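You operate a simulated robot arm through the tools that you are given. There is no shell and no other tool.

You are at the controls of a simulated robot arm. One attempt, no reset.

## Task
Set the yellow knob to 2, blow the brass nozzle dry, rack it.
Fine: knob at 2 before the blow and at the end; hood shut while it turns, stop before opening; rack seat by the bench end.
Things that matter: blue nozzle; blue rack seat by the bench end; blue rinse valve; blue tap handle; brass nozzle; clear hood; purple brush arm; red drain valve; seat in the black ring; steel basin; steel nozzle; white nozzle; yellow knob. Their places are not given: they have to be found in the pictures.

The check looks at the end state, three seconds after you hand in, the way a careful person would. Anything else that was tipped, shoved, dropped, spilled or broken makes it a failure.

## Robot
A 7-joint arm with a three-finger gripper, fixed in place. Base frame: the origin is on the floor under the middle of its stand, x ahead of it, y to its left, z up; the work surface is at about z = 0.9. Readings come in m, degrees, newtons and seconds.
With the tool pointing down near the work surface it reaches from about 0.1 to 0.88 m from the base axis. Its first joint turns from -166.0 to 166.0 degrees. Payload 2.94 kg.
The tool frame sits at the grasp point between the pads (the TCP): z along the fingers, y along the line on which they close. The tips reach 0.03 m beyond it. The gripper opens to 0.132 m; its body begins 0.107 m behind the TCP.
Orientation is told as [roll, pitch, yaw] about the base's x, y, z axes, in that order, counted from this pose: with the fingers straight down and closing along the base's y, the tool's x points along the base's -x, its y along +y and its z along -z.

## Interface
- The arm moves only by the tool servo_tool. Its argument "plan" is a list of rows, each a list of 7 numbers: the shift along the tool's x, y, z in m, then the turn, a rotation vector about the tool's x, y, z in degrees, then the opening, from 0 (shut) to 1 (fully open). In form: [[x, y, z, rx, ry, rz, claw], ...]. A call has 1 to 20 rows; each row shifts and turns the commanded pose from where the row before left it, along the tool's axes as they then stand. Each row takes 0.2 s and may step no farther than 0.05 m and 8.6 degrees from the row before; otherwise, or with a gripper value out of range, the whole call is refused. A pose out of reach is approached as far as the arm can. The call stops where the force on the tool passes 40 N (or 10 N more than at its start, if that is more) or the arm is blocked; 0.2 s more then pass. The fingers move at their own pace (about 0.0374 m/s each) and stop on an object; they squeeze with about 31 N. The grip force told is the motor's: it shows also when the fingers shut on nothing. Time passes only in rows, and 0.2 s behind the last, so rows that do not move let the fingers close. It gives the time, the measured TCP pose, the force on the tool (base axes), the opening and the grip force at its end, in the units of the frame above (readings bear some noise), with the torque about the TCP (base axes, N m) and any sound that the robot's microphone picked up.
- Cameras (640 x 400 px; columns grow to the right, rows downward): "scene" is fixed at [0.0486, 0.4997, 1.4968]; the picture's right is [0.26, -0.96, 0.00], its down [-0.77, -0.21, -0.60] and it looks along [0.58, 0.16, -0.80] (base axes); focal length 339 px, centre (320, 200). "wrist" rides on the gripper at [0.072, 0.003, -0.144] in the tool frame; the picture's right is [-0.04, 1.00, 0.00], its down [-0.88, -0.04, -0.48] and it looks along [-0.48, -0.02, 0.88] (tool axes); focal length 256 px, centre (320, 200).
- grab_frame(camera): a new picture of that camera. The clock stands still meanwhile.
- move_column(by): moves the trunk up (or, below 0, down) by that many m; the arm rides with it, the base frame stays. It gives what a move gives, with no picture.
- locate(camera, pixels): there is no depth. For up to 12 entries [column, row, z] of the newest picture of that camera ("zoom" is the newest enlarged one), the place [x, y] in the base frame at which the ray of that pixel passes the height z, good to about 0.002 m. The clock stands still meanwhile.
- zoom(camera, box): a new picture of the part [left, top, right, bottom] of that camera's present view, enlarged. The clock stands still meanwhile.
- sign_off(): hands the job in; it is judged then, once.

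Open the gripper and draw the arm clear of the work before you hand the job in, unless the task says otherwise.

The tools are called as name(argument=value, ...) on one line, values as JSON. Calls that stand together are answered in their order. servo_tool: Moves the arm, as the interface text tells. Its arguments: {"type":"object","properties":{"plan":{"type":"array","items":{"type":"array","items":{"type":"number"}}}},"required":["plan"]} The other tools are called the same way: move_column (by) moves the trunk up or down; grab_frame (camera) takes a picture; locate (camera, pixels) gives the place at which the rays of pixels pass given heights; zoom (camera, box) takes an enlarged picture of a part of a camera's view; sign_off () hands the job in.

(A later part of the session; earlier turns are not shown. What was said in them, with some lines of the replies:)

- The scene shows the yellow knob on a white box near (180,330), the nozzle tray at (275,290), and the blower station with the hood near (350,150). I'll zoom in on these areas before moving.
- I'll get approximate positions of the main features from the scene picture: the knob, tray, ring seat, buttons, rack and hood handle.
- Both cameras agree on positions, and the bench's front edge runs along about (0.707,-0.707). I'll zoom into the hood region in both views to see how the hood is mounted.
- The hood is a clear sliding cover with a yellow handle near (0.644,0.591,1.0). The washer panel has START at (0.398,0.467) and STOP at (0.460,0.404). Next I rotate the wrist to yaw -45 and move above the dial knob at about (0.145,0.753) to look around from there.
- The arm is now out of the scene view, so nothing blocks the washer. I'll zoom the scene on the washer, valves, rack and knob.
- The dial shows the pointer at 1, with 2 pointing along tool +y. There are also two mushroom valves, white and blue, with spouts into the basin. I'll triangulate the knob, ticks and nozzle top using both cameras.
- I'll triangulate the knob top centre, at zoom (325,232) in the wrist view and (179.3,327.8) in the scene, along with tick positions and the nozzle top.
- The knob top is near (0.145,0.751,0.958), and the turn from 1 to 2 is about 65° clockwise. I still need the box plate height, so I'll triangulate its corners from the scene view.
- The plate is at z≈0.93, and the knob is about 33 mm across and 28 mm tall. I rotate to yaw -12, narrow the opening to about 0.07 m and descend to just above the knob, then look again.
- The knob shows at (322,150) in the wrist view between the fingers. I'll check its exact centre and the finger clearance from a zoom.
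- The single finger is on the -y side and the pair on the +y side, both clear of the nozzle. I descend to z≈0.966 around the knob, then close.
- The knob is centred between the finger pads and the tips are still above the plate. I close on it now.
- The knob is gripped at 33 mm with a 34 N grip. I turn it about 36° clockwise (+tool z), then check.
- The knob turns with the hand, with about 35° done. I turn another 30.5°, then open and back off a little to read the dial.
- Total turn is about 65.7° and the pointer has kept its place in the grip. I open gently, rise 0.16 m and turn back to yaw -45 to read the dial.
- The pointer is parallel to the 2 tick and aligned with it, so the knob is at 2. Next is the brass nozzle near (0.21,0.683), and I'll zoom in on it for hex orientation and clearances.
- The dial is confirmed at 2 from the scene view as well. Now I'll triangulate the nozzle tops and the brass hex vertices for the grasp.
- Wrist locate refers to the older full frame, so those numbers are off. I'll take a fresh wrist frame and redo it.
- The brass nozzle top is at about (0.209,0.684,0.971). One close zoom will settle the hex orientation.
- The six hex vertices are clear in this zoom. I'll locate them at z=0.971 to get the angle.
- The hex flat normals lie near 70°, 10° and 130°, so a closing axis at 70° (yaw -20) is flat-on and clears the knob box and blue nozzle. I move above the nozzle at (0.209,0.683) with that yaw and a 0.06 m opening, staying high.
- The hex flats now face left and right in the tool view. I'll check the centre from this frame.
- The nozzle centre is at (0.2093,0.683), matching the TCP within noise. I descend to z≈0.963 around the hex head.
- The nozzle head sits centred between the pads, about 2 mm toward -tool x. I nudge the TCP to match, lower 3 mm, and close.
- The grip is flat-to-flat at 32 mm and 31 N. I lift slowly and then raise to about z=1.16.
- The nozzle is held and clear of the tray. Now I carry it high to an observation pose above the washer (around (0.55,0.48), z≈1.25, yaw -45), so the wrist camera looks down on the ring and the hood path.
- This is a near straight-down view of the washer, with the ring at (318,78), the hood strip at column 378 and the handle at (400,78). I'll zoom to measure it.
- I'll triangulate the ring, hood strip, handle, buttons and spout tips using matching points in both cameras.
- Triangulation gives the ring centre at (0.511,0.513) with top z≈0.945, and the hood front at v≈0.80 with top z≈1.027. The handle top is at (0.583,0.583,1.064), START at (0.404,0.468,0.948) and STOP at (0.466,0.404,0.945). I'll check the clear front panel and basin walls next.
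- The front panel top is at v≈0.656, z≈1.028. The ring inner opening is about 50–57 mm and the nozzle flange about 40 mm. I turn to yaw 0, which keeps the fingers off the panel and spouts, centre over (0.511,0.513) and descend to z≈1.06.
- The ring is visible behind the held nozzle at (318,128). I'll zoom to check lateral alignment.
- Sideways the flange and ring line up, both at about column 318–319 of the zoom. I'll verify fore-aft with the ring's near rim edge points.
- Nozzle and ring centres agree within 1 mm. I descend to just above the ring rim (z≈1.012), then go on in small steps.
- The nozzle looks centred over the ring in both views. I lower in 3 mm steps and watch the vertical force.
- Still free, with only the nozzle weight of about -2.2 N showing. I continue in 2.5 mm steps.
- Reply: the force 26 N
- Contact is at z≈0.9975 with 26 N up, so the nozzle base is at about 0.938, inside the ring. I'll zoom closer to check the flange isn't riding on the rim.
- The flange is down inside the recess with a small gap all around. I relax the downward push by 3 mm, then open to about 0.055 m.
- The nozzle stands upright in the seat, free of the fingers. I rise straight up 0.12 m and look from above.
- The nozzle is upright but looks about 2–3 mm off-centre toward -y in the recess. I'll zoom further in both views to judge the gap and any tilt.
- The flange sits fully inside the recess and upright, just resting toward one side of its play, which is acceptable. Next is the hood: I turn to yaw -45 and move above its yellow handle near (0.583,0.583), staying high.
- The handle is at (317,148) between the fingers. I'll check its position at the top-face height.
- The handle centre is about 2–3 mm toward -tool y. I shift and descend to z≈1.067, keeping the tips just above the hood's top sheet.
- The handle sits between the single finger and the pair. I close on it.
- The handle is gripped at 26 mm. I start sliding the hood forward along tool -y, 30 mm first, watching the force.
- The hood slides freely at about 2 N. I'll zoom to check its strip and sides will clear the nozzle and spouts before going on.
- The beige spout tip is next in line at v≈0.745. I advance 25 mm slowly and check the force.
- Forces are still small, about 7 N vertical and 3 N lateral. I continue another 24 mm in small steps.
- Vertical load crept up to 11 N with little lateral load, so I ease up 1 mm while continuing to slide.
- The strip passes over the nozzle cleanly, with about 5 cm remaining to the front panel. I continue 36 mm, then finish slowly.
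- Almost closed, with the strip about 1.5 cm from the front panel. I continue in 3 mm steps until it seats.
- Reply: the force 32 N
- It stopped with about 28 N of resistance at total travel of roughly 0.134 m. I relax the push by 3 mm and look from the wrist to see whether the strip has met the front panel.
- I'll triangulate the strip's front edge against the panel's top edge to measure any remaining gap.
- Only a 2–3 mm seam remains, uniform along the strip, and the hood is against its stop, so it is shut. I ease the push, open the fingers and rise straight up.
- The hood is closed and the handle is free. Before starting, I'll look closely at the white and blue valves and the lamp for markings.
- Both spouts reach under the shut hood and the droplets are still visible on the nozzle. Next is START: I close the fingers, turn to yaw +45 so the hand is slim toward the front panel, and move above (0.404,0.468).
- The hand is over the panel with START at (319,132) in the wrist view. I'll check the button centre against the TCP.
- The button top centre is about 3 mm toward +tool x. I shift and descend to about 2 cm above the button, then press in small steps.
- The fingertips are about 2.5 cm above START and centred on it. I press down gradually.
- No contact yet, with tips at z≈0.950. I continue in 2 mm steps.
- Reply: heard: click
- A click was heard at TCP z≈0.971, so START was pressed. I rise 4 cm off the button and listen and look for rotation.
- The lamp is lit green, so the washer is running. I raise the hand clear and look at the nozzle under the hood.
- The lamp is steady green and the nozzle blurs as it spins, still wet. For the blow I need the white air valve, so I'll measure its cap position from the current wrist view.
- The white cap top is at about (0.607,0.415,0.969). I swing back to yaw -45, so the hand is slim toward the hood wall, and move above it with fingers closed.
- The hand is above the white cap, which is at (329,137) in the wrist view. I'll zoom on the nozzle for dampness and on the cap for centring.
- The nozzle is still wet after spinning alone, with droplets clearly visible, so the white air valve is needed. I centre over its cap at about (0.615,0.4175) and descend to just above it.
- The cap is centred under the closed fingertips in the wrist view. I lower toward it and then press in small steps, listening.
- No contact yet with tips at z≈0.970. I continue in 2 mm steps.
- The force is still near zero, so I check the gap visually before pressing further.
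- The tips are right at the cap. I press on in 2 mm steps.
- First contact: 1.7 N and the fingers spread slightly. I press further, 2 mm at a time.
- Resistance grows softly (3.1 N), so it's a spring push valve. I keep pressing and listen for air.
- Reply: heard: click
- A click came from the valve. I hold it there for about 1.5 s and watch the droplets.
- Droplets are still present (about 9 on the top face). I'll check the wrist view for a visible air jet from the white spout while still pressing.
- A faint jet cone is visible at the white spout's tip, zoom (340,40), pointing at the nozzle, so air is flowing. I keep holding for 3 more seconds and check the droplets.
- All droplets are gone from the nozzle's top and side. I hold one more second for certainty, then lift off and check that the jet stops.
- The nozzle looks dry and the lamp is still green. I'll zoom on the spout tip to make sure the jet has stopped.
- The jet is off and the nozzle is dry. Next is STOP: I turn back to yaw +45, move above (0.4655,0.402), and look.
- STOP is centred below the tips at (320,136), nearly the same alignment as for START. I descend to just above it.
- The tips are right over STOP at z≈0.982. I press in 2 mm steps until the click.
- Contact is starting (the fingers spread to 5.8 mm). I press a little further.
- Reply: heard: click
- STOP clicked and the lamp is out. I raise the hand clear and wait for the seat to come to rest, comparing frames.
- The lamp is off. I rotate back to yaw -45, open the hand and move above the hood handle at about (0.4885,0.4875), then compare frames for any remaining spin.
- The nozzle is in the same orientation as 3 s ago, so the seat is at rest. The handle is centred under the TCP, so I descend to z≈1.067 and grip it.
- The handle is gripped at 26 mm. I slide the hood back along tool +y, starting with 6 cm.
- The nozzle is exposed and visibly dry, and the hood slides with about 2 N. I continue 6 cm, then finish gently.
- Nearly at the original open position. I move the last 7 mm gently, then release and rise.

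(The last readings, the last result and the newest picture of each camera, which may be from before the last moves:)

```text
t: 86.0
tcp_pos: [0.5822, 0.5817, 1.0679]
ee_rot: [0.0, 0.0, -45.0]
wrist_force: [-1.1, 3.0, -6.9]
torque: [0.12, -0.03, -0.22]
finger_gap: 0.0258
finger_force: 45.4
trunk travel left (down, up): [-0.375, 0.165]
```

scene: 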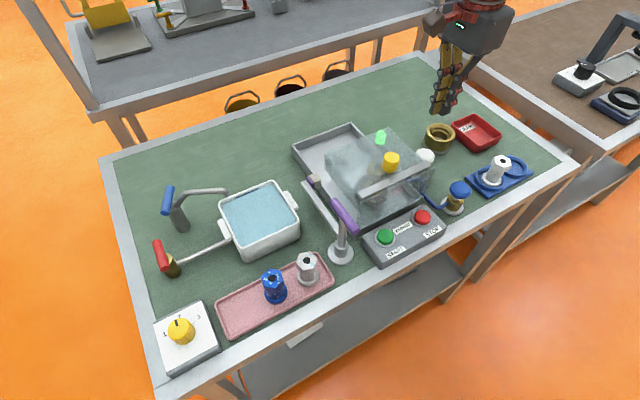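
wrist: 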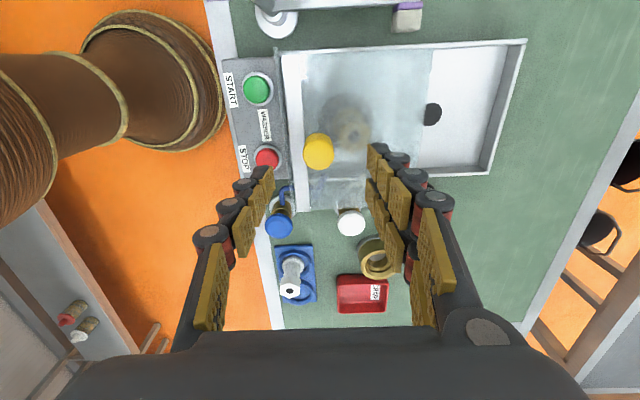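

The hood is back at its open position (v≈0.823). I open the fingers and rise straight up.

servo_tool(plan=[[0, 0, 0.0005, 0, 0, 0, 0.5], [0, 0, 0, 0, 0, 0, 0.5], [0, 0, 0, 0, 0, 0, 0.5], [0, 0, 0, 0, 0, 0, 0.5], [0, 0, -0.02, 0, 0, 0, 0.5], [0, 0, -0.04, 0, 0, 0, 0.5], [0, 0, -0.04, 0, 0, 0, 0.5], [0, 0, 0, 0, 0, 0, 0.5]])

grab_frame(camera="wrist")

grab_frame(camera="scene")

zoom(camera="wrist", box=[180, 70, 320, 190])

zoom(camera="scene", box=[340, 140, 420, 220])

```text
t: 87.8
tcp_pos: [0.5804, 0.5815, 1.1676]
ee_rot: [-0.1, -0.1, -45.1]
wrist_force: [-0.1, -0.4, -0.1]
torque: [0.0, 0.03, 0.01]
finger_gap: 0.0659
finger_force: 0.1
trunk travel left (down, up): [-0.375, 0.165]
```

```text
taken
```

wrist: 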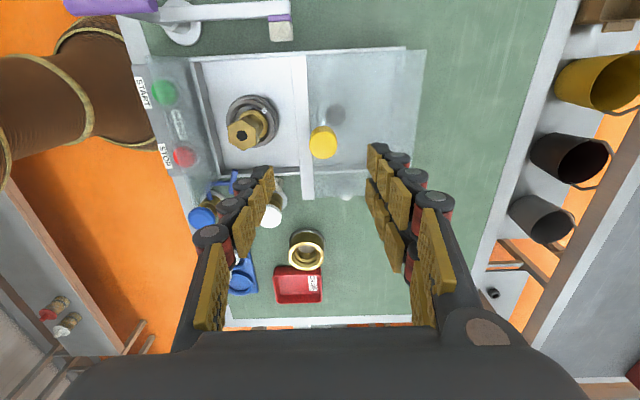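

```text
taken
```

scene: 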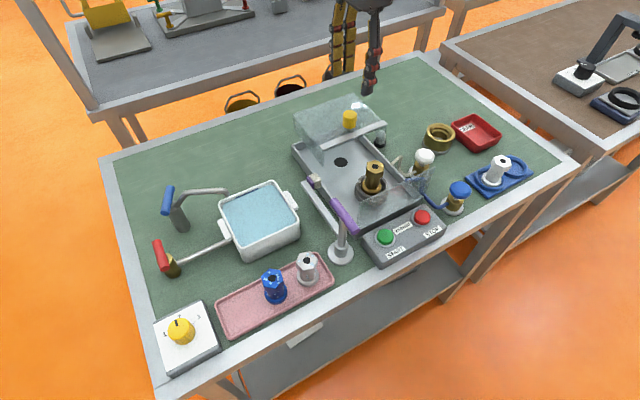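

```text
3.33 times, centred on (250, 130) of wrist
```

zoom: 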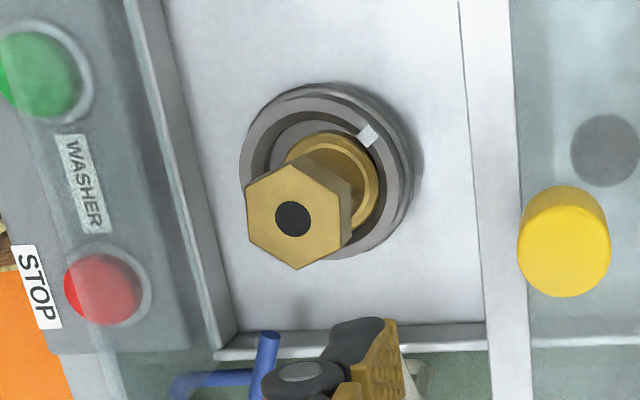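

```text
5.00 times, centred on (380, 180) of scene
```

zoom: 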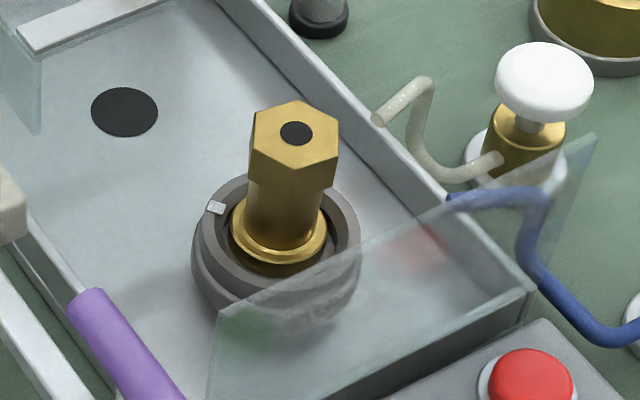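

The nozzle is dry and upright, and its hex flats now face ±v, so yaw -45 is flat-on. I'll measure its position precisely from both views.

locate(camera="wrist", pixels=[[242, 135.8, 1.0], [242, 135.8, 1.004], [242, 135.8, 1.008], [254, 124, 0.942]])

locate(camera="scene", pixels=[[375.1, 166.6, 1.0], [375.1, 166.6, 1.004], [375.1, 166.6, 1.008]])

zoom(camera="wrist", box=[215, 85, 285, 165])

```text
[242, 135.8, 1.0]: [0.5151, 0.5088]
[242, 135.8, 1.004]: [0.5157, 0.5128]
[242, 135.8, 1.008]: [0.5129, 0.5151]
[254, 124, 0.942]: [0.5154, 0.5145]
```

```text
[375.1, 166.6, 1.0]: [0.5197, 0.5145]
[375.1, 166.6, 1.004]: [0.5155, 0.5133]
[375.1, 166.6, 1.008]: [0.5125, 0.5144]
```

```text
5.00 times, centred on (250, 125) of wrist
```

zoom: 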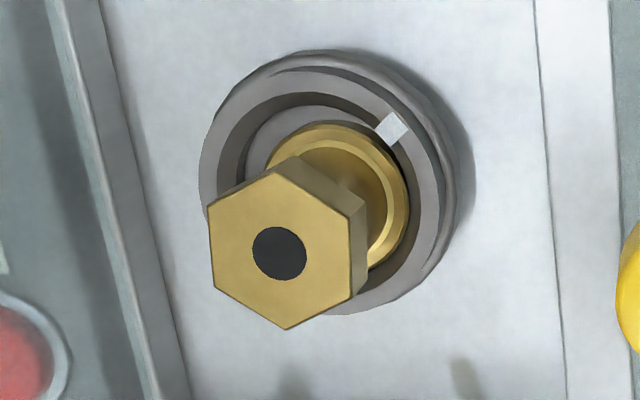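

The nozzle axis is at (0.515,0.5135) with its top at z≈1.004. I move above it at yaw -45 with a 0.05 m opening and check alignment at z≈1.07.

servo_tool(plan=[[-0.0009, -0.0472, 0, 0, 0, 0, 0.4], [-0.0009, -0.0471, 0, 0, 0, 0, 0.4], [0, 0, 0.04, 0, 0, 0, 0.4], [0, 0, 0.04, 0, 0, 0, 0.4], [0, 0, 0.015, 0, 0, 0, 0.4], [0, 0, 0, 0, 0, 0, 0.4]])

grab_frame(camera="wrist")

zoom(camera="wrist", box=[220, 80, 420, 230])

zoom(camera="scene", box=[320, 100, 440, 210])

```text
t: 89.2
tcp_pos: [0.5155, 0.5117, 1.0747]
ee_rot: [0.0, 0.0, -45.1]
wrist_force: [-0.5, 0.1, -0.4]
torque: [0.0, 0.01, -0.01]
finger_gap: 0.0527
finger_force: 0.0
trunk travel left (down, up): [-0.375, 0.165]
```

```text
taken
```

wrist: 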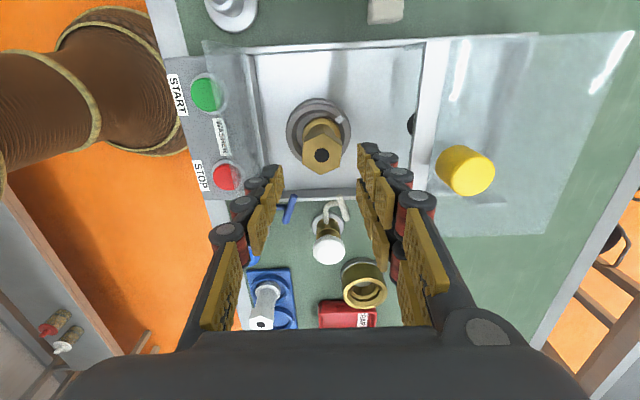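

```text
2.67 times, centred on (320, 155) of wrist
```

zoom: 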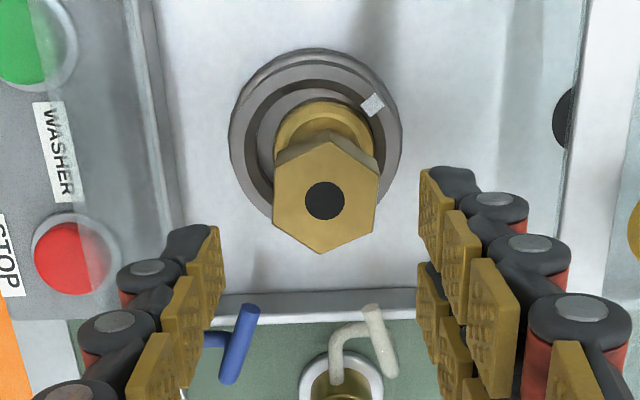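

```text
3.64 times, centred on (380, 155) of scene
```

zoom: 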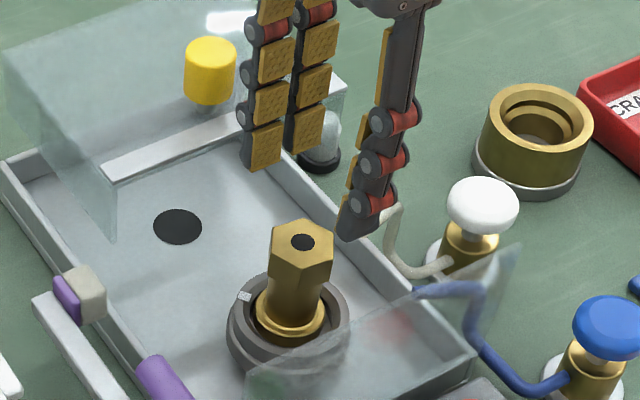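

The nozzle is aligned within 2 mm. I nudge +1.5 mm in tool y and descend to z≈1.008 around the hex head.

servo_tool(plan=[[0, 0.0015, 0.025, 0, 0, 0, 0.4], [0, 0, 0.025, 0, 0, 0, 0.4], [0, 0, 0.0165, 0, 0, 0, 0.4], [0, 0, 0, 0, 0, 0, 0.4]])

zoom(camera="wrist", box=[200, 100, 440, 260])

zoom(camera="scene", box=[330, 120, 430, 210])

```text
t: 90.2
tcp_pos: [0.5176, 0.5144, 1.0069]
ee_rot: [0.0, -0.1, -45.1]
wrist_force: [0.3, 0.0, -0.3]
torque: [-0.02, 0.01, 0.01]
finger_gap: 0.0528
finger_force: 0.0
trunk travel left (down, up): [-0.375, 0.165]
```

```text
2.50 times, centred on (320, 180) of wrist
```

zoom: 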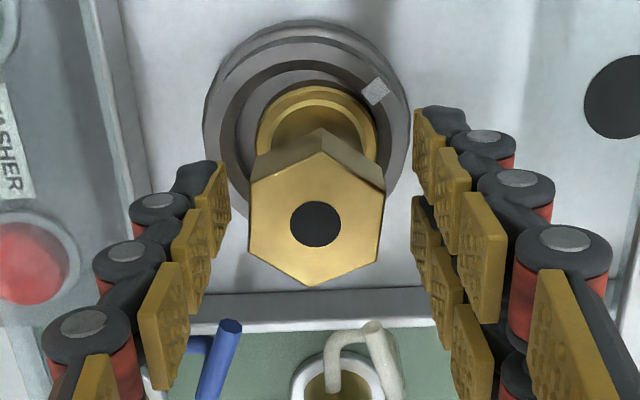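

```text
4.44 times, centred on (380, 165) of scene
```

zoom: 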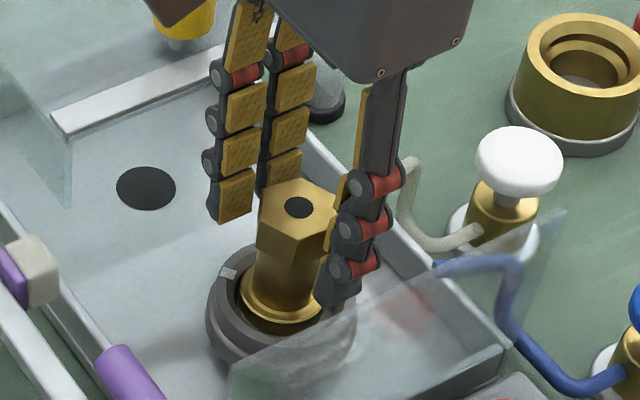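

The head is well centred between the pads. I close on it.

servo_tool(plan=[[0, 0, 0.001, 0, 0, 0, 0.15], [0, 0, 0, 0, 0, 0, 0.15], [0, 0, 0, 0, 0, 0, 0.15], [0, 0, 0, 0, 0, 0, 0.15], [0, 0, 0, 0, 0, 0, 0.15]])

zoom(camera="wrist", box=[200, 100, 440, 260])

```text
t: 91.4
tcp_pos: [0.5176, 0.5133, 1.006]
ee_rot: [0.0, 0.0, -45.1]
wrist_force: [-0.8, -1.1, -0.5]
torque: [-0.02, 0.01, -0.04]
finger_gap: 0.0324
finger_force: 31.1
trunk travel left (down, up): [-0.375, 0.165]
```

```text
2.50 times, centred on (320, 180) of wrist
```

zoom: 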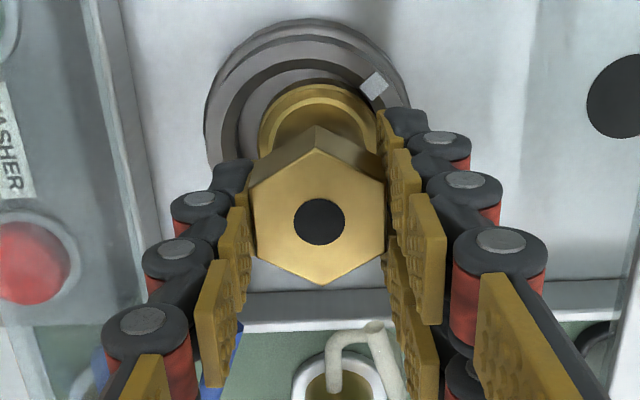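

Flat-to-flat grip at 32.4 mm. I lift slowly out of the ring and up to about z=1.17.

servo_tool(plan=[[0, 0, -0.008, 0, 0, 0, 0.15], [0, 0, -0.012, 0, 0, 0, 0.15], [0, 0, -0.03, 0, 0, 0, 0.15], [0, 0, -0.04, 0, 0, 0, 0.15], [0, 0, -0.04, 0, 0, 0, 0.15], [0, 0, -0.04, 0, 0, 0, 0.15], [0, 0, 0, 0, 0, 0, 0.15]])

grab_frame(camera="scene")

zoom(camera="scene", box=[450, 120, 570, 220])

grab_frame(camera="wrist")

```text
t: 93.0
tcp_pos: [0.5182, 0.5142, 1.1758]
ee_rot: [-0.1, 0.0, -45.0]
wrist_force: [0.0, 0.2, -0.8]
torque: [0.01, 0.0, 0.04]
finger_gap: 0.0324
finger_force: 31.0
trunk travel left (down, up): [-0.375, 0.165]
```

```text
taken
```

scene: 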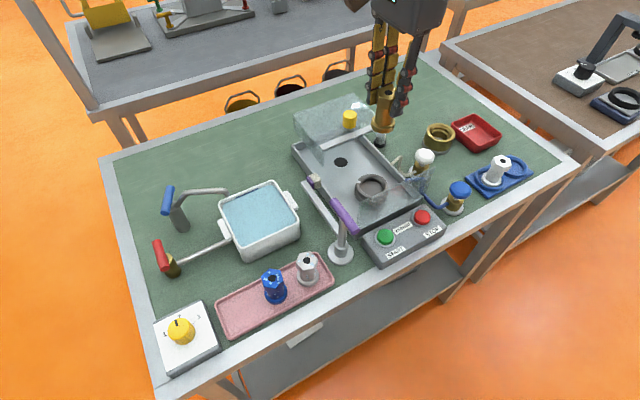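

```text
4.00 times, centred on (510, 170) of scene
```

zoom: 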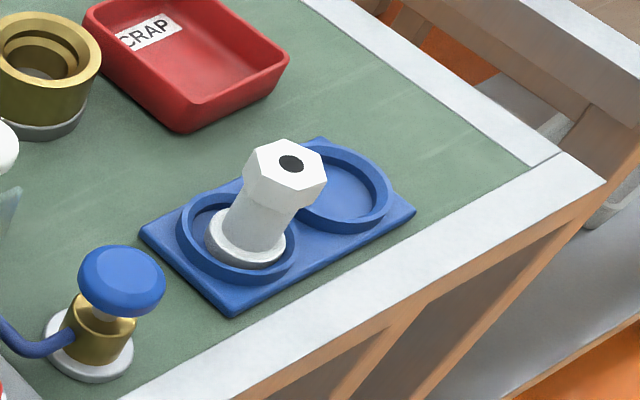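

```text
taken
```

wrist: 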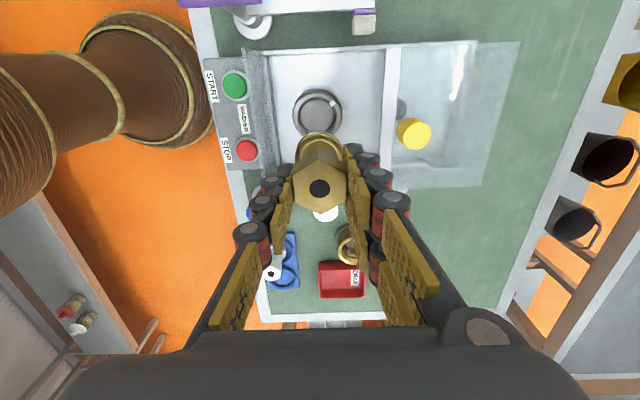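

The nozzle is lifted clear and the ring is empty. In the blue rack the near seat holds the white nozzle and the far seat, by the bench end, is empty. I'll locate both.

locate(camera="scene", pixels=[[515, 166.3, 0.91], [515, 166.3, 0.92], [489.3, 178.8, 0.91], [489.3, 178.8, 0.92], [503, 161, 0.97]])

zoom(camera="wrist", box=[240, 220, 310, 310])

```text
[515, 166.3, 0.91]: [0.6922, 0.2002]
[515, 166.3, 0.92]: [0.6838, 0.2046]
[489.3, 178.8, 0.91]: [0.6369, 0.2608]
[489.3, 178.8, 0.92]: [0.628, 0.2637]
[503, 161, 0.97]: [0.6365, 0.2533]
```

```text
4.44 times, centred on (275, 265) of wrist
```

zoom: 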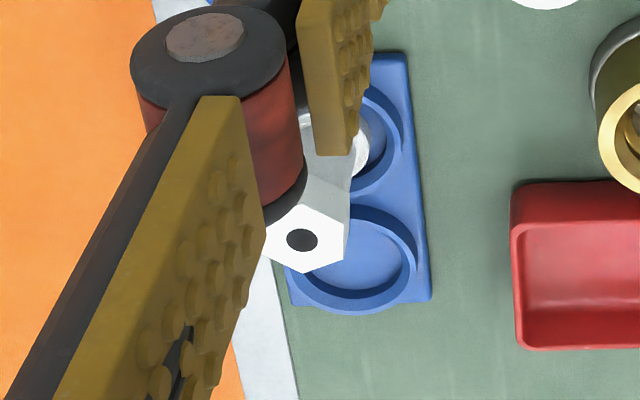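

The empty seat is at about (0.690,0.2025), 78 mm from the white nozzle. I carry the nozzle there at height, keeping yaw -45.

servo_tool(plan=[[-0.0427, -0.0123, 0, 0, 0, 0, 0.15], [-0.0427, -0.0123, 0, 0, 0, 0, 0.15], [-0.0427, -0.0123, 0, 0, 0, 0, 0.15], [-0.0427, -0.0123, 0, 0, 0, 0, 0.15], [-0.0427, -0.0123, 0, 0, 0, 0, 0.15], [-0.0427, -0.0123, 0, 0, 0, 0, 0.15], [-0.0427, -0.0123, 0, 0, 0, 0, 0.15], [-0.043, -0.0125, 0, 0, 0, 0, 0.15], [0, 0, 0.03, 0, 0, 0, 0.15], [0, 0, 0.03, 0, 0, 0, 0.15], [0, 0, 0, 0, 0, 0, 0.15], [0, 0, 0, 0, 0, 0, 0.15]])

grab_frame(camera="wrist")

zoom(camera="wrist", box=[240, 50, 400, 210])

grab_frame(camera="scene")

```text
t: 95.6
tcp_pos: [0.689, 0.2014, 1.1144]
ee_rot: [0.0, 0.0, -45.1]
wrist_force: [0.8, -0.4, -2.0]
torque: [-0.01, 0.0, 0.0]
finger_gap: 0.0324
finger_force: 31.1
trunk travel left (down, up): [-0.375, 0.165]
```

```text
taken
```

wrist: 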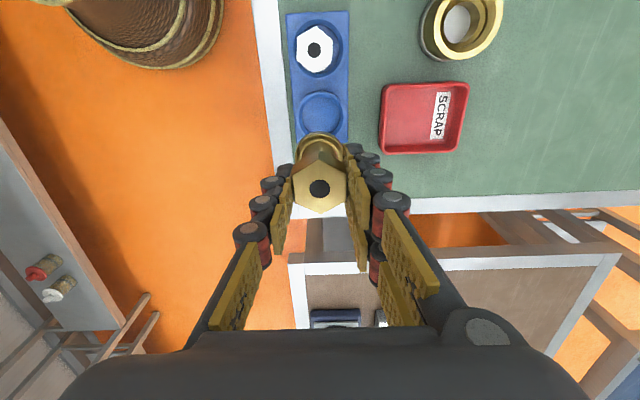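

```text
2.50 times, centred on (320, 130) of wrist
```

zoom: 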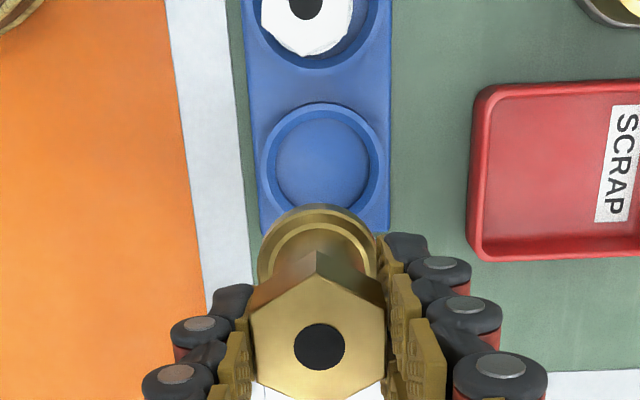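

```text
taken
```

scene: 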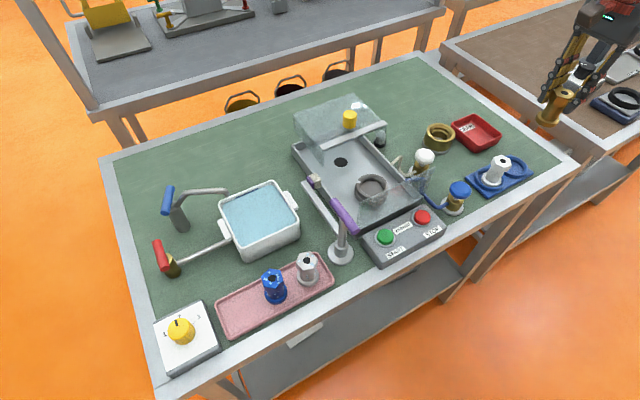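

The empty seat ring is visible at zoom (322,160), slightly toward +tool x of the TCP. I'll locate its centre from both views.

locate(camera="wrist", pixels=[[320.8, 114, 0.91], [320.8, 114, 0.92], [320.8, 114, 0.93], [320.3, 188.2, 1.112]])

zoom(camera="scene", box=[470, 140, 540, 200])

zoom(camera="wrist", box=[280, 0, 365, 150])

```text
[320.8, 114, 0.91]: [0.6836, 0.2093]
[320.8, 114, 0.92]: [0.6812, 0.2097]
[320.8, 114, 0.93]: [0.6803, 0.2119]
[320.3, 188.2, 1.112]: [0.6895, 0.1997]
```

```text
6.67 times, centred on (505, 170) of scene
```

zoom: 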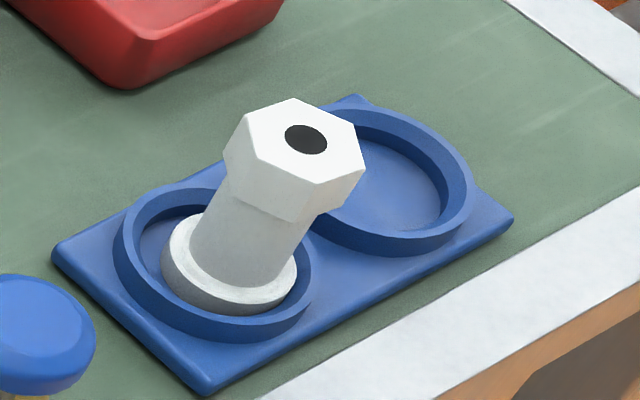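

```text
2.67 times, centred on (322, 75) of wrist
```

zoom: 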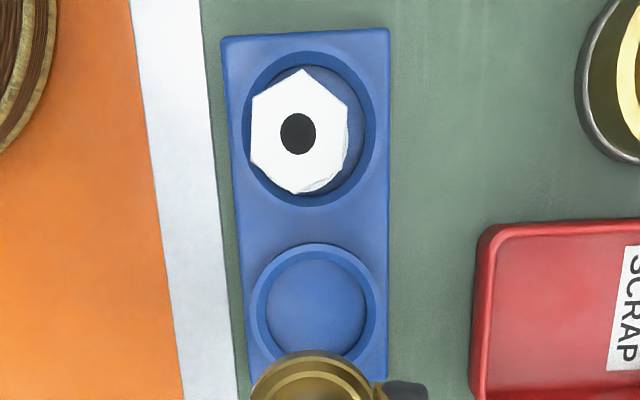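

Both views agree the seat centre is at about (0.6815,0.2095) with its rim at z≈0.918, roughly 11.5 mm along +tool x. I shift, lower to z≈1.03 and recheck.

servo_tool(plan=[[0.0115, 0.001, 0, 0, 0, 0, 0.15], [0, 0, 0.03, 0, 0, 0, 0.15], [0, 0, 0.03, 0, 0, 0, 0.15], [0, 0, 0.02, 0, 0, 0, 0.15], [0, 0, 0, 0, 0, 0, 0.15], [0, 0, 0, 0, 0, 0, 0.15]])

grab_frame(camera="wrist")

zoom(camera="wrist", box=[250, 60, 390, 210])

zoom(camera="scene", box=[460, 110, 560, 210])

```text
t: 97.0
tcp_pos: [0.6803, 0.2114, 1.0352]
ee_rot: [0.1, 0.1, -45.1]
wrist_force: [0.7, -0.1, -2.3]
torque: [-0.01, 0.01, 0.02]
finger_gap: 0.0328
finger_force: 31.2
trunk travel left (down, up): [-0.375, 0.165]
```

```text
taken
```

wrist: 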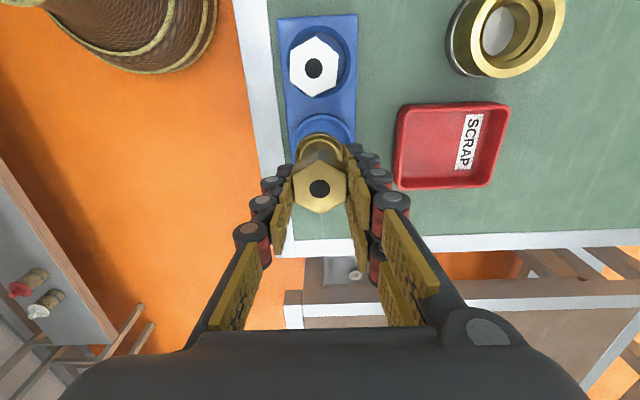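

```text
2.67 times, centred on (320, 135) of wrist
```

zoom: 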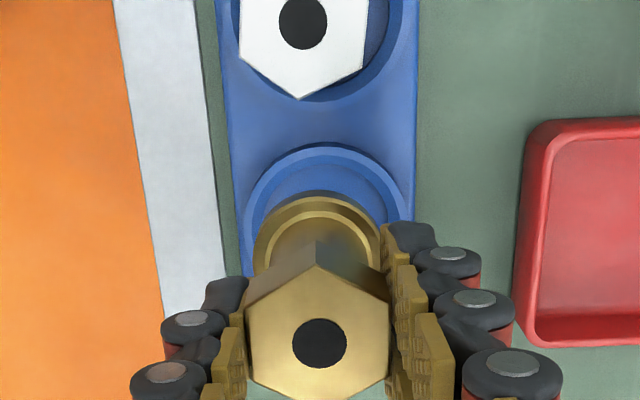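

```text
4.00 times, centred on (510, 160) of scene
```

zoom: 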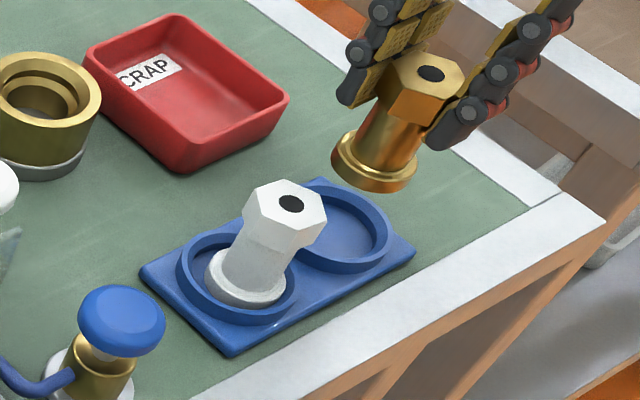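

The ring looks about 2 mm toward +tool y of the nozzle, and fore-aft needs a cross-check. I'll locate several rim points and the flange in both views.

zoom(camera="wrist", box=[280, 100, 365, 165])

zoom(camera="scene", box=[490, 120, 545, 185])

```text
6.15 times, centred on (322, 132) of wrist
```

zoom: 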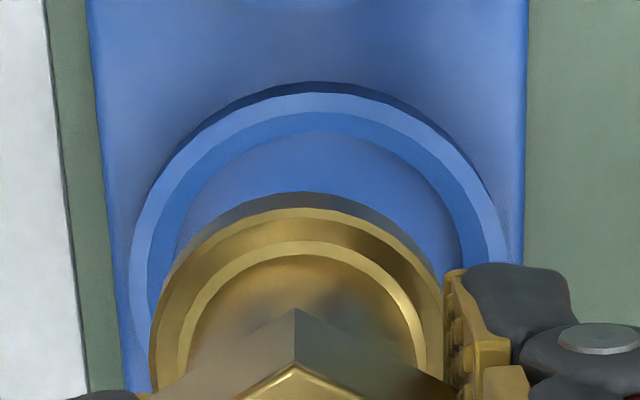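

```text
6.15 times, centred on (518, 152) of scene
```

zoom: 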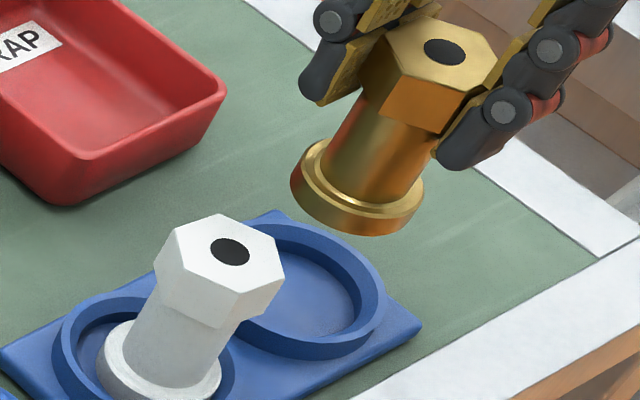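

I'll locate three rim points of the empty seat (top, left and right) from this wrist zoom's pixels in full-frame coordinates.

locate(camera="wrist", pixels=[[321.7, 114.6, 0.916], [321.7, 114.6, 0.92], [290.8, 143.4, 0.918], [352.6, 143.4, 0.918], [321.7, 117.7, 0.918], [318.4, 133.3, 0.967], [320, 188.6, 1.032]])

grab_frame(camera="scene")

locate(camera="scene", pixels=[[524, 150.5, 0.967], [524, 151.5, 0.967], [513.8, 166.5, 0.918], [538, 127.5, 1.032]])

```text
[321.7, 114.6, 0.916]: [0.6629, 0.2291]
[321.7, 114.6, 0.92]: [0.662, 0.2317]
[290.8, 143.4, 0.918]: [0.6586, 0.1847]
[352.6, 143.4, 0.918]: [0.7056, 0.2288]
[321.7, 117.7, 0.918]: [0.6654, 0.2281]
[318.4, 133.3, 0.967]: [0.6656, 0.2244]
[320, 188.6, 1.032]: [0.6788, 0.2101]
```

```text
taken
```

scene: 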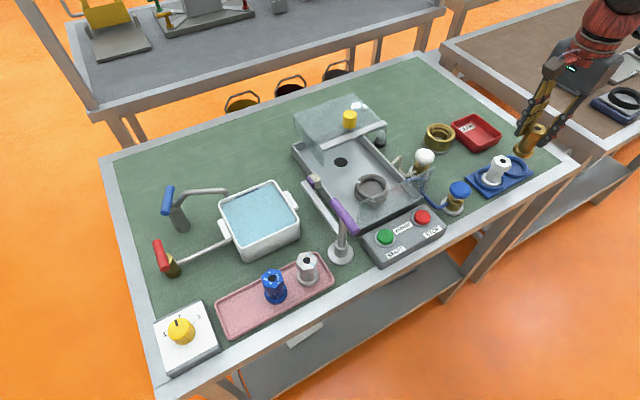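

```text
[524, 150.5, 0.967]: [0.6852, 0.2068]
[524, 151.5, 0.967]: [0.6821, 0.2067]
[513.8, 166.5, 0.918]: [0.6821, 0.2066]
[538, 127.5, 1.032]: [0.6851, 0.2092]
```

The rim points put the seat centre about 4 mm toward -tool x and 2.5 mm toward +tool y of the nozzle. I apply that shift and lower to about 8 mm above the rim, then look again.

servo_tool(plan=[[-0.004, 0.0025, 0, 0, 0, 0, 0.15], [0, 0, 0.02, 0, 0, 0, 0.15], [0, 0, 0.015, 0, 0, 0, 0.15], [0, 0, 0, 0, 0, 0, 0.15], [0, 0, 0, 0, 0, 0, 0.15]])

zoom(camera="wrist", box=[270, 90, 375, 175])

zoom(camera="scene", box=[485, 120, 550, 190])

```text
t: 98.2
tcp_pos: [0.6865, 0.2089, 1.0002]
ee_rot: [0.1, 0.0, -45.0]
wrist_force: [-0.3, -0.1, -2.0]
torque: [0.0, -0.03, -0.01]
finger_gap: 0.0327
finger_force: 31.0
trunk travel left (down, up): [-0.375, 0.165]
```

```text
4.71 times, centred on (322, 132) of wrist
```

zoom: 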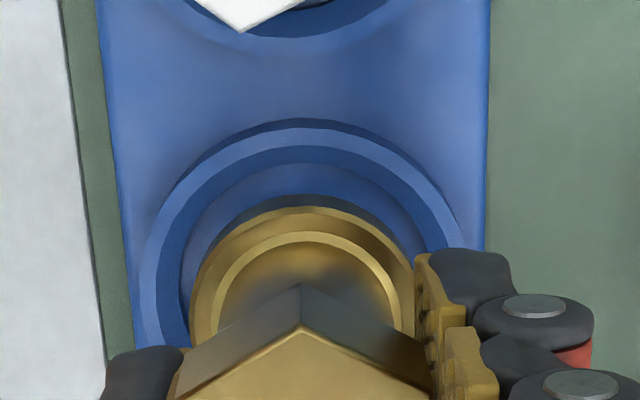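

```text
5.71 times, centred on (518, 155) of scene
```

zoom: 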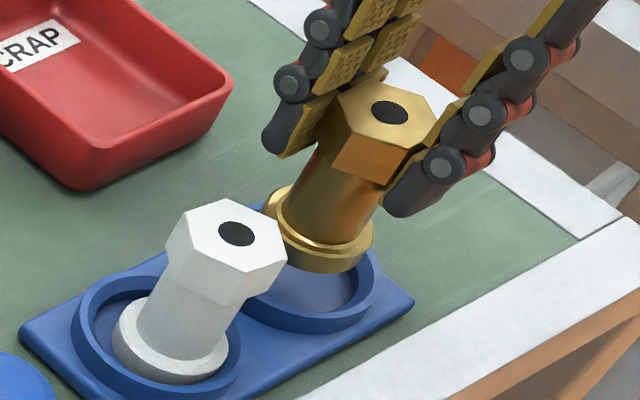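

The flange projects onto the ring centre in the wrist view and the scene agrees. I lower in 3 mm steps, watching force.

servo_tool(plan=[[0, 0, 0.003, 0, 0, 0, 0.15], [0, 0, 0.003, 0, 0, 0, 0.15], [0, 0, 0.003, 0, 0, 0, 0.15], [0, 0, 0.003, 0, 0, 0, 0.15], [0, 0, 0.002, 0, 0, 0, 0.15]])

zoom(camera="scene", box=[485, 120, 550, 190])

```text
t: 99.4
tcp_pos: [0.6867, 0.2096, 0.9852]
ee_rot: [0.0, 0.0, -45.0]
wrist_force: [-0.3, 0.0, -2.8]
torque: [-0.04, 0.02, -0.01]
finger_gap: 0.0326
finger_force: 31.2
trunk travel left (down, up): [-0.375, 0.165]
```

```text
5.71 times, centred on (518, 155) of scene
```

zoom: 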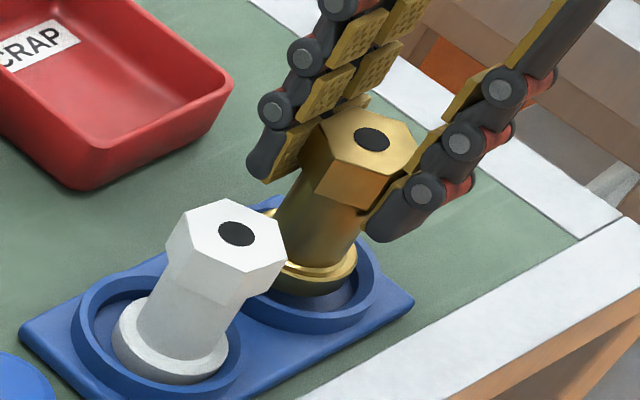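

The flange is entering the ring with clearance around it and no contact force yet. I continue in 2 mm steps.

servo_tool(plan=[[0, 0, 0.002, 0, 0, 0, 0.15], [0, 0, 0.002, 0, 0, 0, 0.15], [0, 0, 0.0015, 0, 0, 0, 0.15]])

```text
t: 100.2
tcp_pos: [0.6864, 0.209, 0.9809]
ee_rot: [-0.1, 0.1, -45.1]
wrist_force: [0.1, -0.1, -1.9]
torque: [0.02, 0.02, -0.04]
finger_gap: 0.0326
finger_force: 31.4
trunk travel left (down, up): [-0.375, 0.165]
```

Still only the nozzle weight. I continue in small steps.

servo_tool(plan=[[0, 0, 0.0015, 0, 0, 0, 0.15], [0, 0, 0.0015, 0, 0, 0, 0.15], [0, 0, 0.0015, 0, 0, 0, 0.15]])

zoom(camera="scene", box=[485, 130, 550, 190])

```text
t: 101.0
tcp_pos: [0.686, 0.2093, 0.9766]
ee_rot: [0.0, 0.0, -45.1]
wrist_force: [-0.2, -0.3, -2.4]
torque: [0.01, -0.01, 0.01]
finger_gap: 0.0325
finger_force: 31.4
trunk travel left (down, up): [-0.375, 0.165]
```

```text
6.67 times, centred on (518, 160) of scene
```

zoom: 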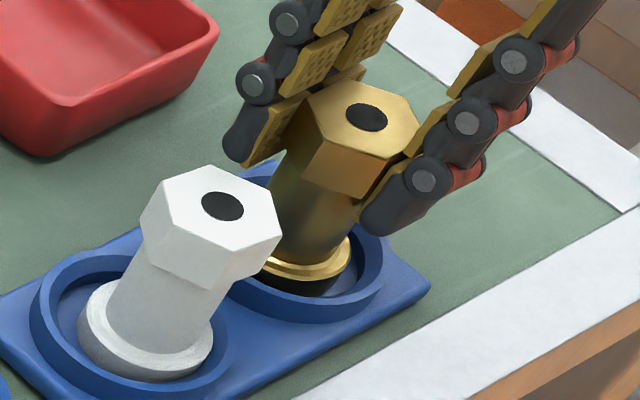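

The flange is inside the ring, just above the floor. I lower the last few millimetres.

servo_tool(plan=[[0, 0, 0.0015, 0, 0, 0, 0.15], [0, 0, 0.0015, 0, 0, 0, 0.15], [0, 0, 0.0015, 0, 0, 0, 0.15]])

```text
t: 101.8
tcp_pos: [0.6865, 0.2084, 0.9757]
ee_rot: [0.2, 0.0, -45.1]
wrist_force: [-5.5, -3.7, 23.5]
torque: [0.18, 0.49, 0.1]
finger_gap: 0.0327
finger_force: 30.8
trunk travel left (down, up): [-0.375, 0.165]
```

Contact on the seat floor at 23.5 N. I check the flange is inside the ring all round before letting go.

zoom(camera="scene", box=[495, 140, 535, 180])

zoom(camera="wrist", box=[270, 90, 375, 175])

```text
10.00 times, centred on (515, 160) of scene
```

zoom: 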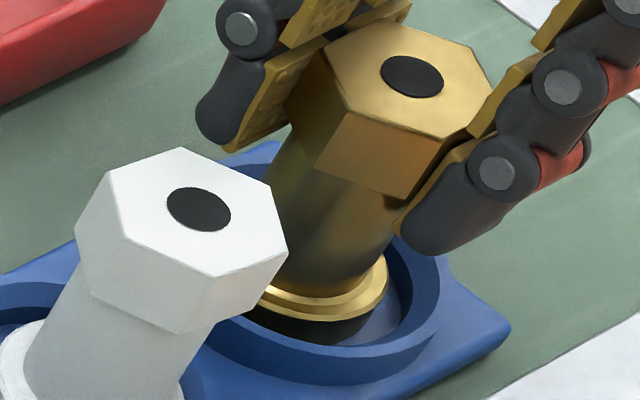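

```text
4.71 times, centred on (322, 132) of wrist
```

zoom: 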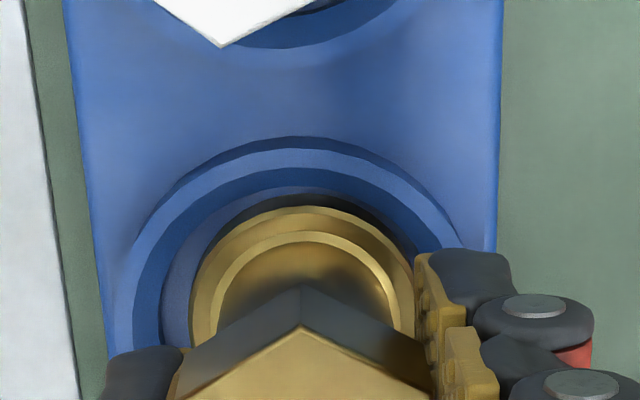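

The flange is within the ring but about 2 mm toward +tool y. I relax the push, shift back 2 mm, then open the fingers.

servo_tool(plan=[[0, 0, -0.0025, 0, 0, 0, 0.15], [0, -0.002, 0, 0, 0, 0, 0.15], [0, 0, 0.001, 0, 0, 0, 0.15], [0, 0, 0, 0, 0, 0, 0.15]])

zoom(camera="wrist", box=[270, 90, 375, 175])

```text
t: 102.8
tcp_pos: [0.6857, 0.2089, 0.9759]
ee_rot: [0.1, -0.1, -44.9]
wrist_force: [7.9, 4.4, 20.8]
torque: [0.33, -0.16, -0.09]
finger_gap: 0.0324
finger_force: 31.1
trunk travel left (down, up): [-0.375, 0.165]
```

```text
4.71 times, centred on (322, 132) of wrist
```

zoom: 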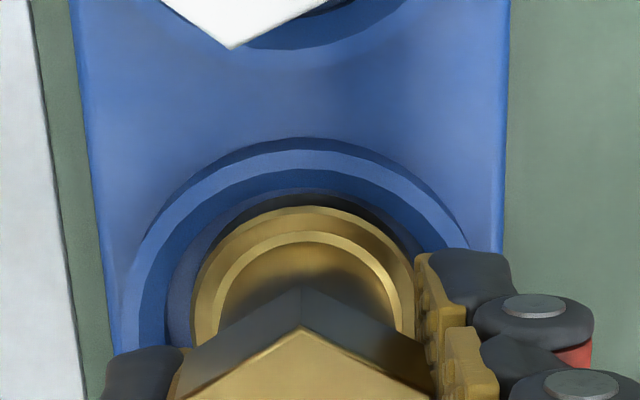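

It's centred better now, though still pressing at 21 N. I relax 3 mm upward and open the fingers to release.

servo_tool(plan=[[0, 0, -0.002, 0, 0, 0, 0.15], [0, 0.0005, 0, 0, 0, 0, 0.15], [0, 0, 0, 0, 0, 0, 0.4], [0, 0, 0, 0, 0, 0, 0.4], [0, 0, 0, 0, 0, 0, 0.4], [0, 0, 0, 0, 0, 0, 0.4]])

zoom(camera="scene", box=[485, 120, 550, 190])

zoom(camera="wrist", box=[220, 80, 420, 230])

```text
t: 104.2
tcp_pos: [0.6851, 0.2068, 0.9755]
ee_rot: [0.0, 0.0, -45.0]
wrist_force: [0.0, 0.7, -0.6]
torque: [0.0, -0.04, -0.02]
finger_gap: 0.0531
finger_force: 0.1
trunk travel left (down, up): [-0.375, 0.165]
```

```text
5.71 times, centred on (518, 155) of scene
```

zoom: 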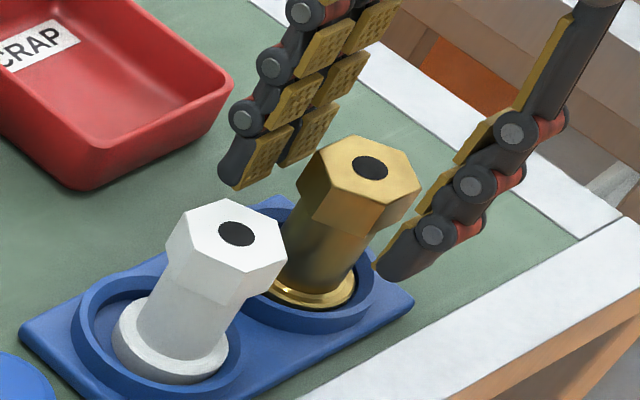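

```text
2.67 times, centred on (320, 155) of wrist
```

zoom: 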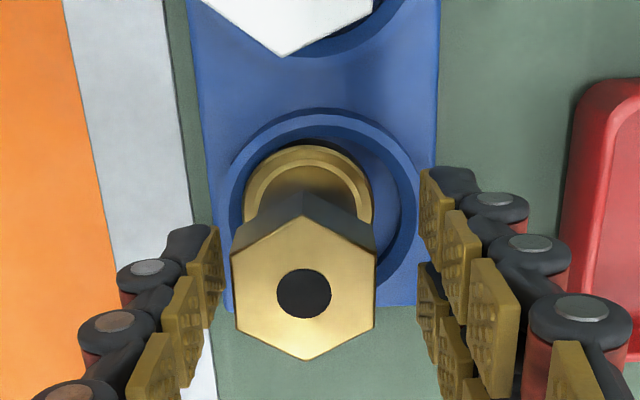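

The nozzle stands free in the far seat. I rise straight up and inspect from above.

servo_tool(plan=[[0, 0, -0.02, 0, 0, 0, 0.4], [0, 0, -0.04, 0, 0, 0, 0.4], [0, 0, -0.045, 0, 0, 0, 0.4], [0, 0, -0.045, 0, 0, 0, 0.4], [0, 0, 0, 0, 0, 0, 0.4]])

grab_frame(camera="wrist")

zoom(camera="wrist", box=[270, 20, 375, 170])

zoom(camera="scene", box=[470, 130, 545, 205])

```text
t: 105.4
tcp_pos: [0.6853, 0.2093, 1.1269]
ee_rot: [-0.1, 0.1, -45.1]
wrist_force: [1.0, -0.1, -0.4]
torque: [0.01, 0.02, 0.03]
finger_gap: 0.0527
finger_force: 0.0
trunk travel left (down, up): [-0.375, 0.165]
```

```text
taken
```

wrist: 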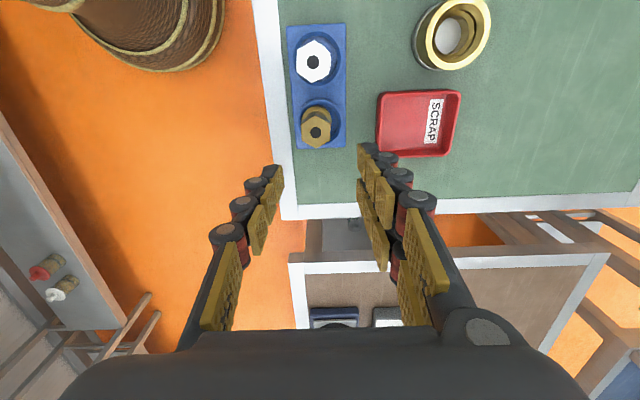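

```text
2.67 times, centred on (322, 95) of wrist
```

zoom: 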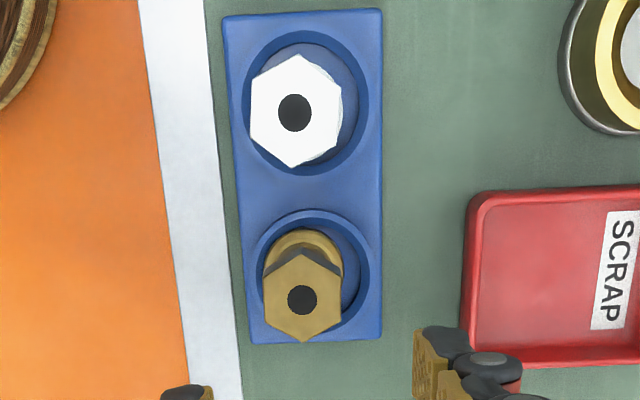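

```text
5.33 times, centred on (508, 168) of scene
```

zoom: 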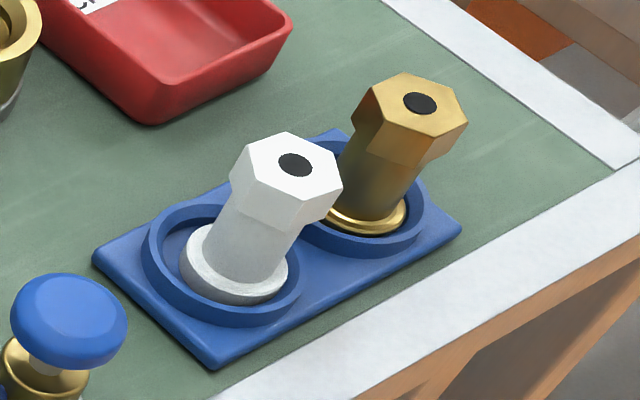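

The brass nozzle is in the far seat next to the white one. I'll zoom in tightly to confirm its flange is down inside the rim and upright.

zoom(camera="wrist", box=[290, 85, 350, 155])

zoom(camera="scene", box=[497, 138, 537, 182])

zoom(camera="scene", box=[280, 80, 480, 270])

zoom(camera="scene", box=[150, 290, 230, 350])

```text
5.71 times, centred on (320, 120) of wrist
```

zoom: 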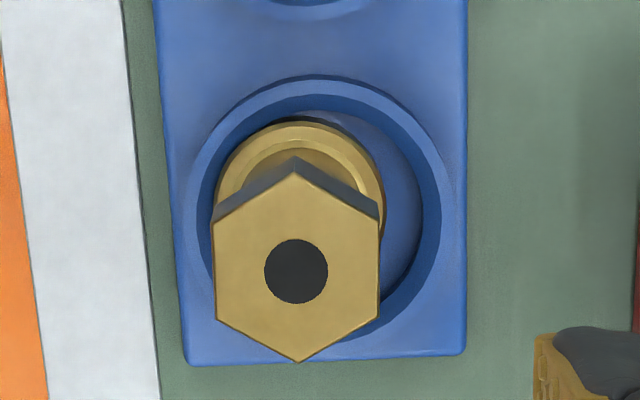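

```text
9.09 times, centred on (517, 160) of scene
```

zoom: 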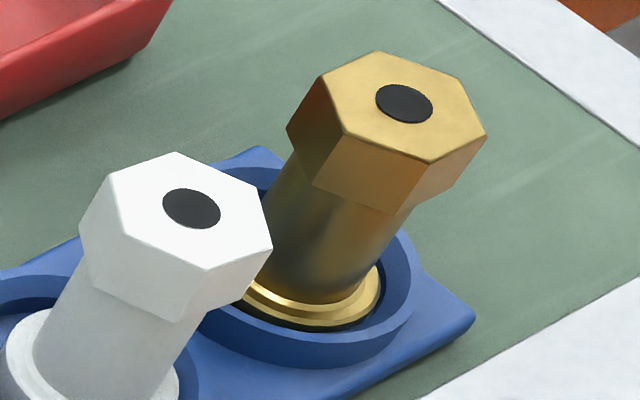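

```text
2.11 times, centred on (380, 175) of scene
```

zoom: 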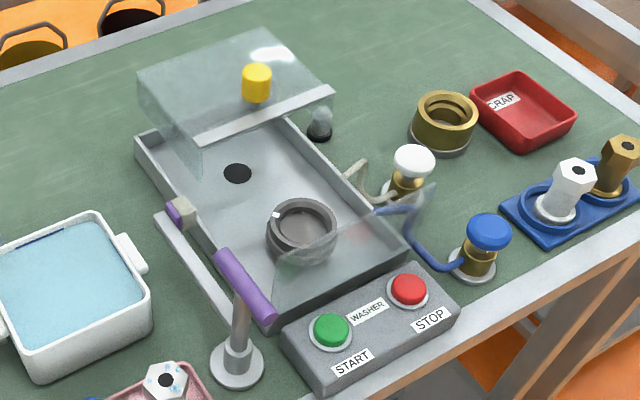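

```text
6.67 times, centred on (190, 320) of scene
```

zoom: 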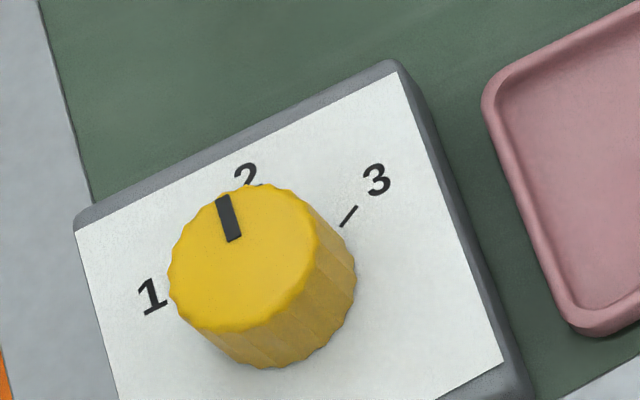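

The nozzle is seated inside the rim, upright and dry; the knob reads 2, the lamp is off, the hood is open as before and nothing else has moved. I raise the arm, draw it back off the bench and open the gripper.

servo_tool(plan=[[0, 0, -0.045, 0, 0, 0, 0.4], [0, 0, -0.045, 0, 0, 0, 0.4], [0, -0.045, 0, 0, 0, 0, 0.6], [0, -0.045, 0, 0, 0, 0, 0.8], [0, -0.045, 0, 0, 0, 0, 1], [0, -0.045, 0, 0, 0, 0, 1], [0, 0, 0, 0, 0, 0, 1], [0, 0, 0, 0, 0, 0, 1], [0, 0, 0, 0, 0, 0, 1], [0, 0, 0, 0, 0, 0, 1]])

grab_frame(camera="scene")

zoom(camera="scene", box=[440, 110, 560, 220])

```text
t: 107.6
tcp_pos: [0.5559, 0.0803, 1.2166]
ee_rot: [0.0, 0.1, -45.1]
wrist_force: [0.1, 0.9, 0.2]
torque: [-0.01, 0.02, -0.02]
finger_gap: 0.1318
finger_force: 0.0
trunk travel left (down, up): [-0.375, 0.165]
```

```text
taken
```

scene: 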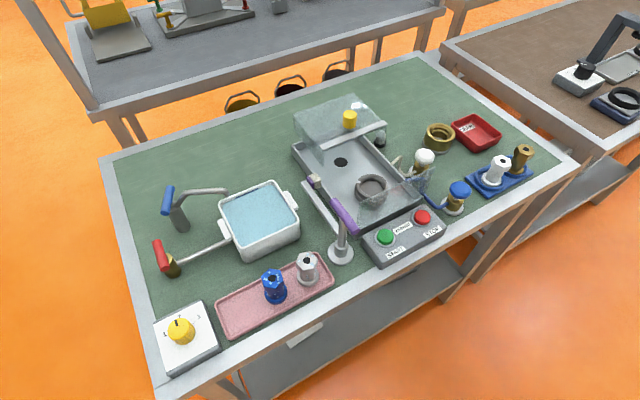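

```text
3.64 times, centred on (500, 165) of scene
```

zoom: 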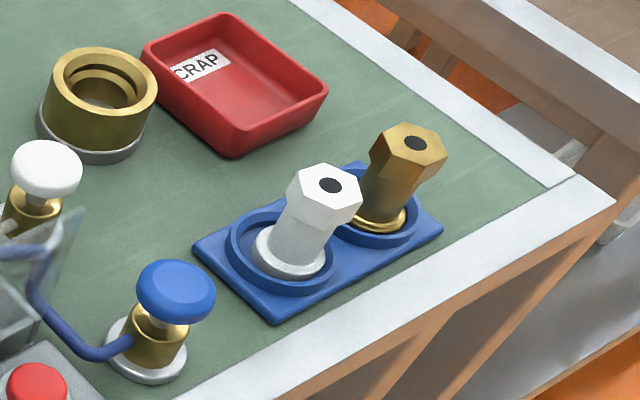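

The final picture shows the dry brass nozzle upright in the end seat at (521,158). The knob is at 2, the washer is stopped, the other nozzles are untouched, and the arm is clear with the gripper open. I hand the job in.

sign_off()

```text
The job is handed in.
```

The job is handed in: the yellow knob is at 2, and the brass nozzle has been blown dry and racked in the blue seat by the bench end.

- **Knob:** I turned it from 1 to 2 before starting the washer. It still read 2 in the last close-up, just before I drew the arm clear.
- **Blow:** I set the nozzle in the black-ring seat, slid the hood shut and pressed START. Spinning alone didn't dry it, so I held down the white valve, which turned out to be the air. All visible droplets were gone before I released it.
- **Stop and open:** I pressed STOP, saw the lamp go out and the nozzle hold still between two views about three seconds apart. Only then did I slide the hood back open.
- **Rack:** The nozzle stands upright inside the seat's rim, about 4 mm off centre.
- **Hood seam:** When shut, the hood stopped against resistance with a seam of about 2–3 mm at the front panel. I took that as fully closed.

In the last pictures nothing else on the bench looked moved or spilled. The white nozzle is still in its seat, and the hood is back in the open position where I found it. The arm is clear of the bench with the gripper open.
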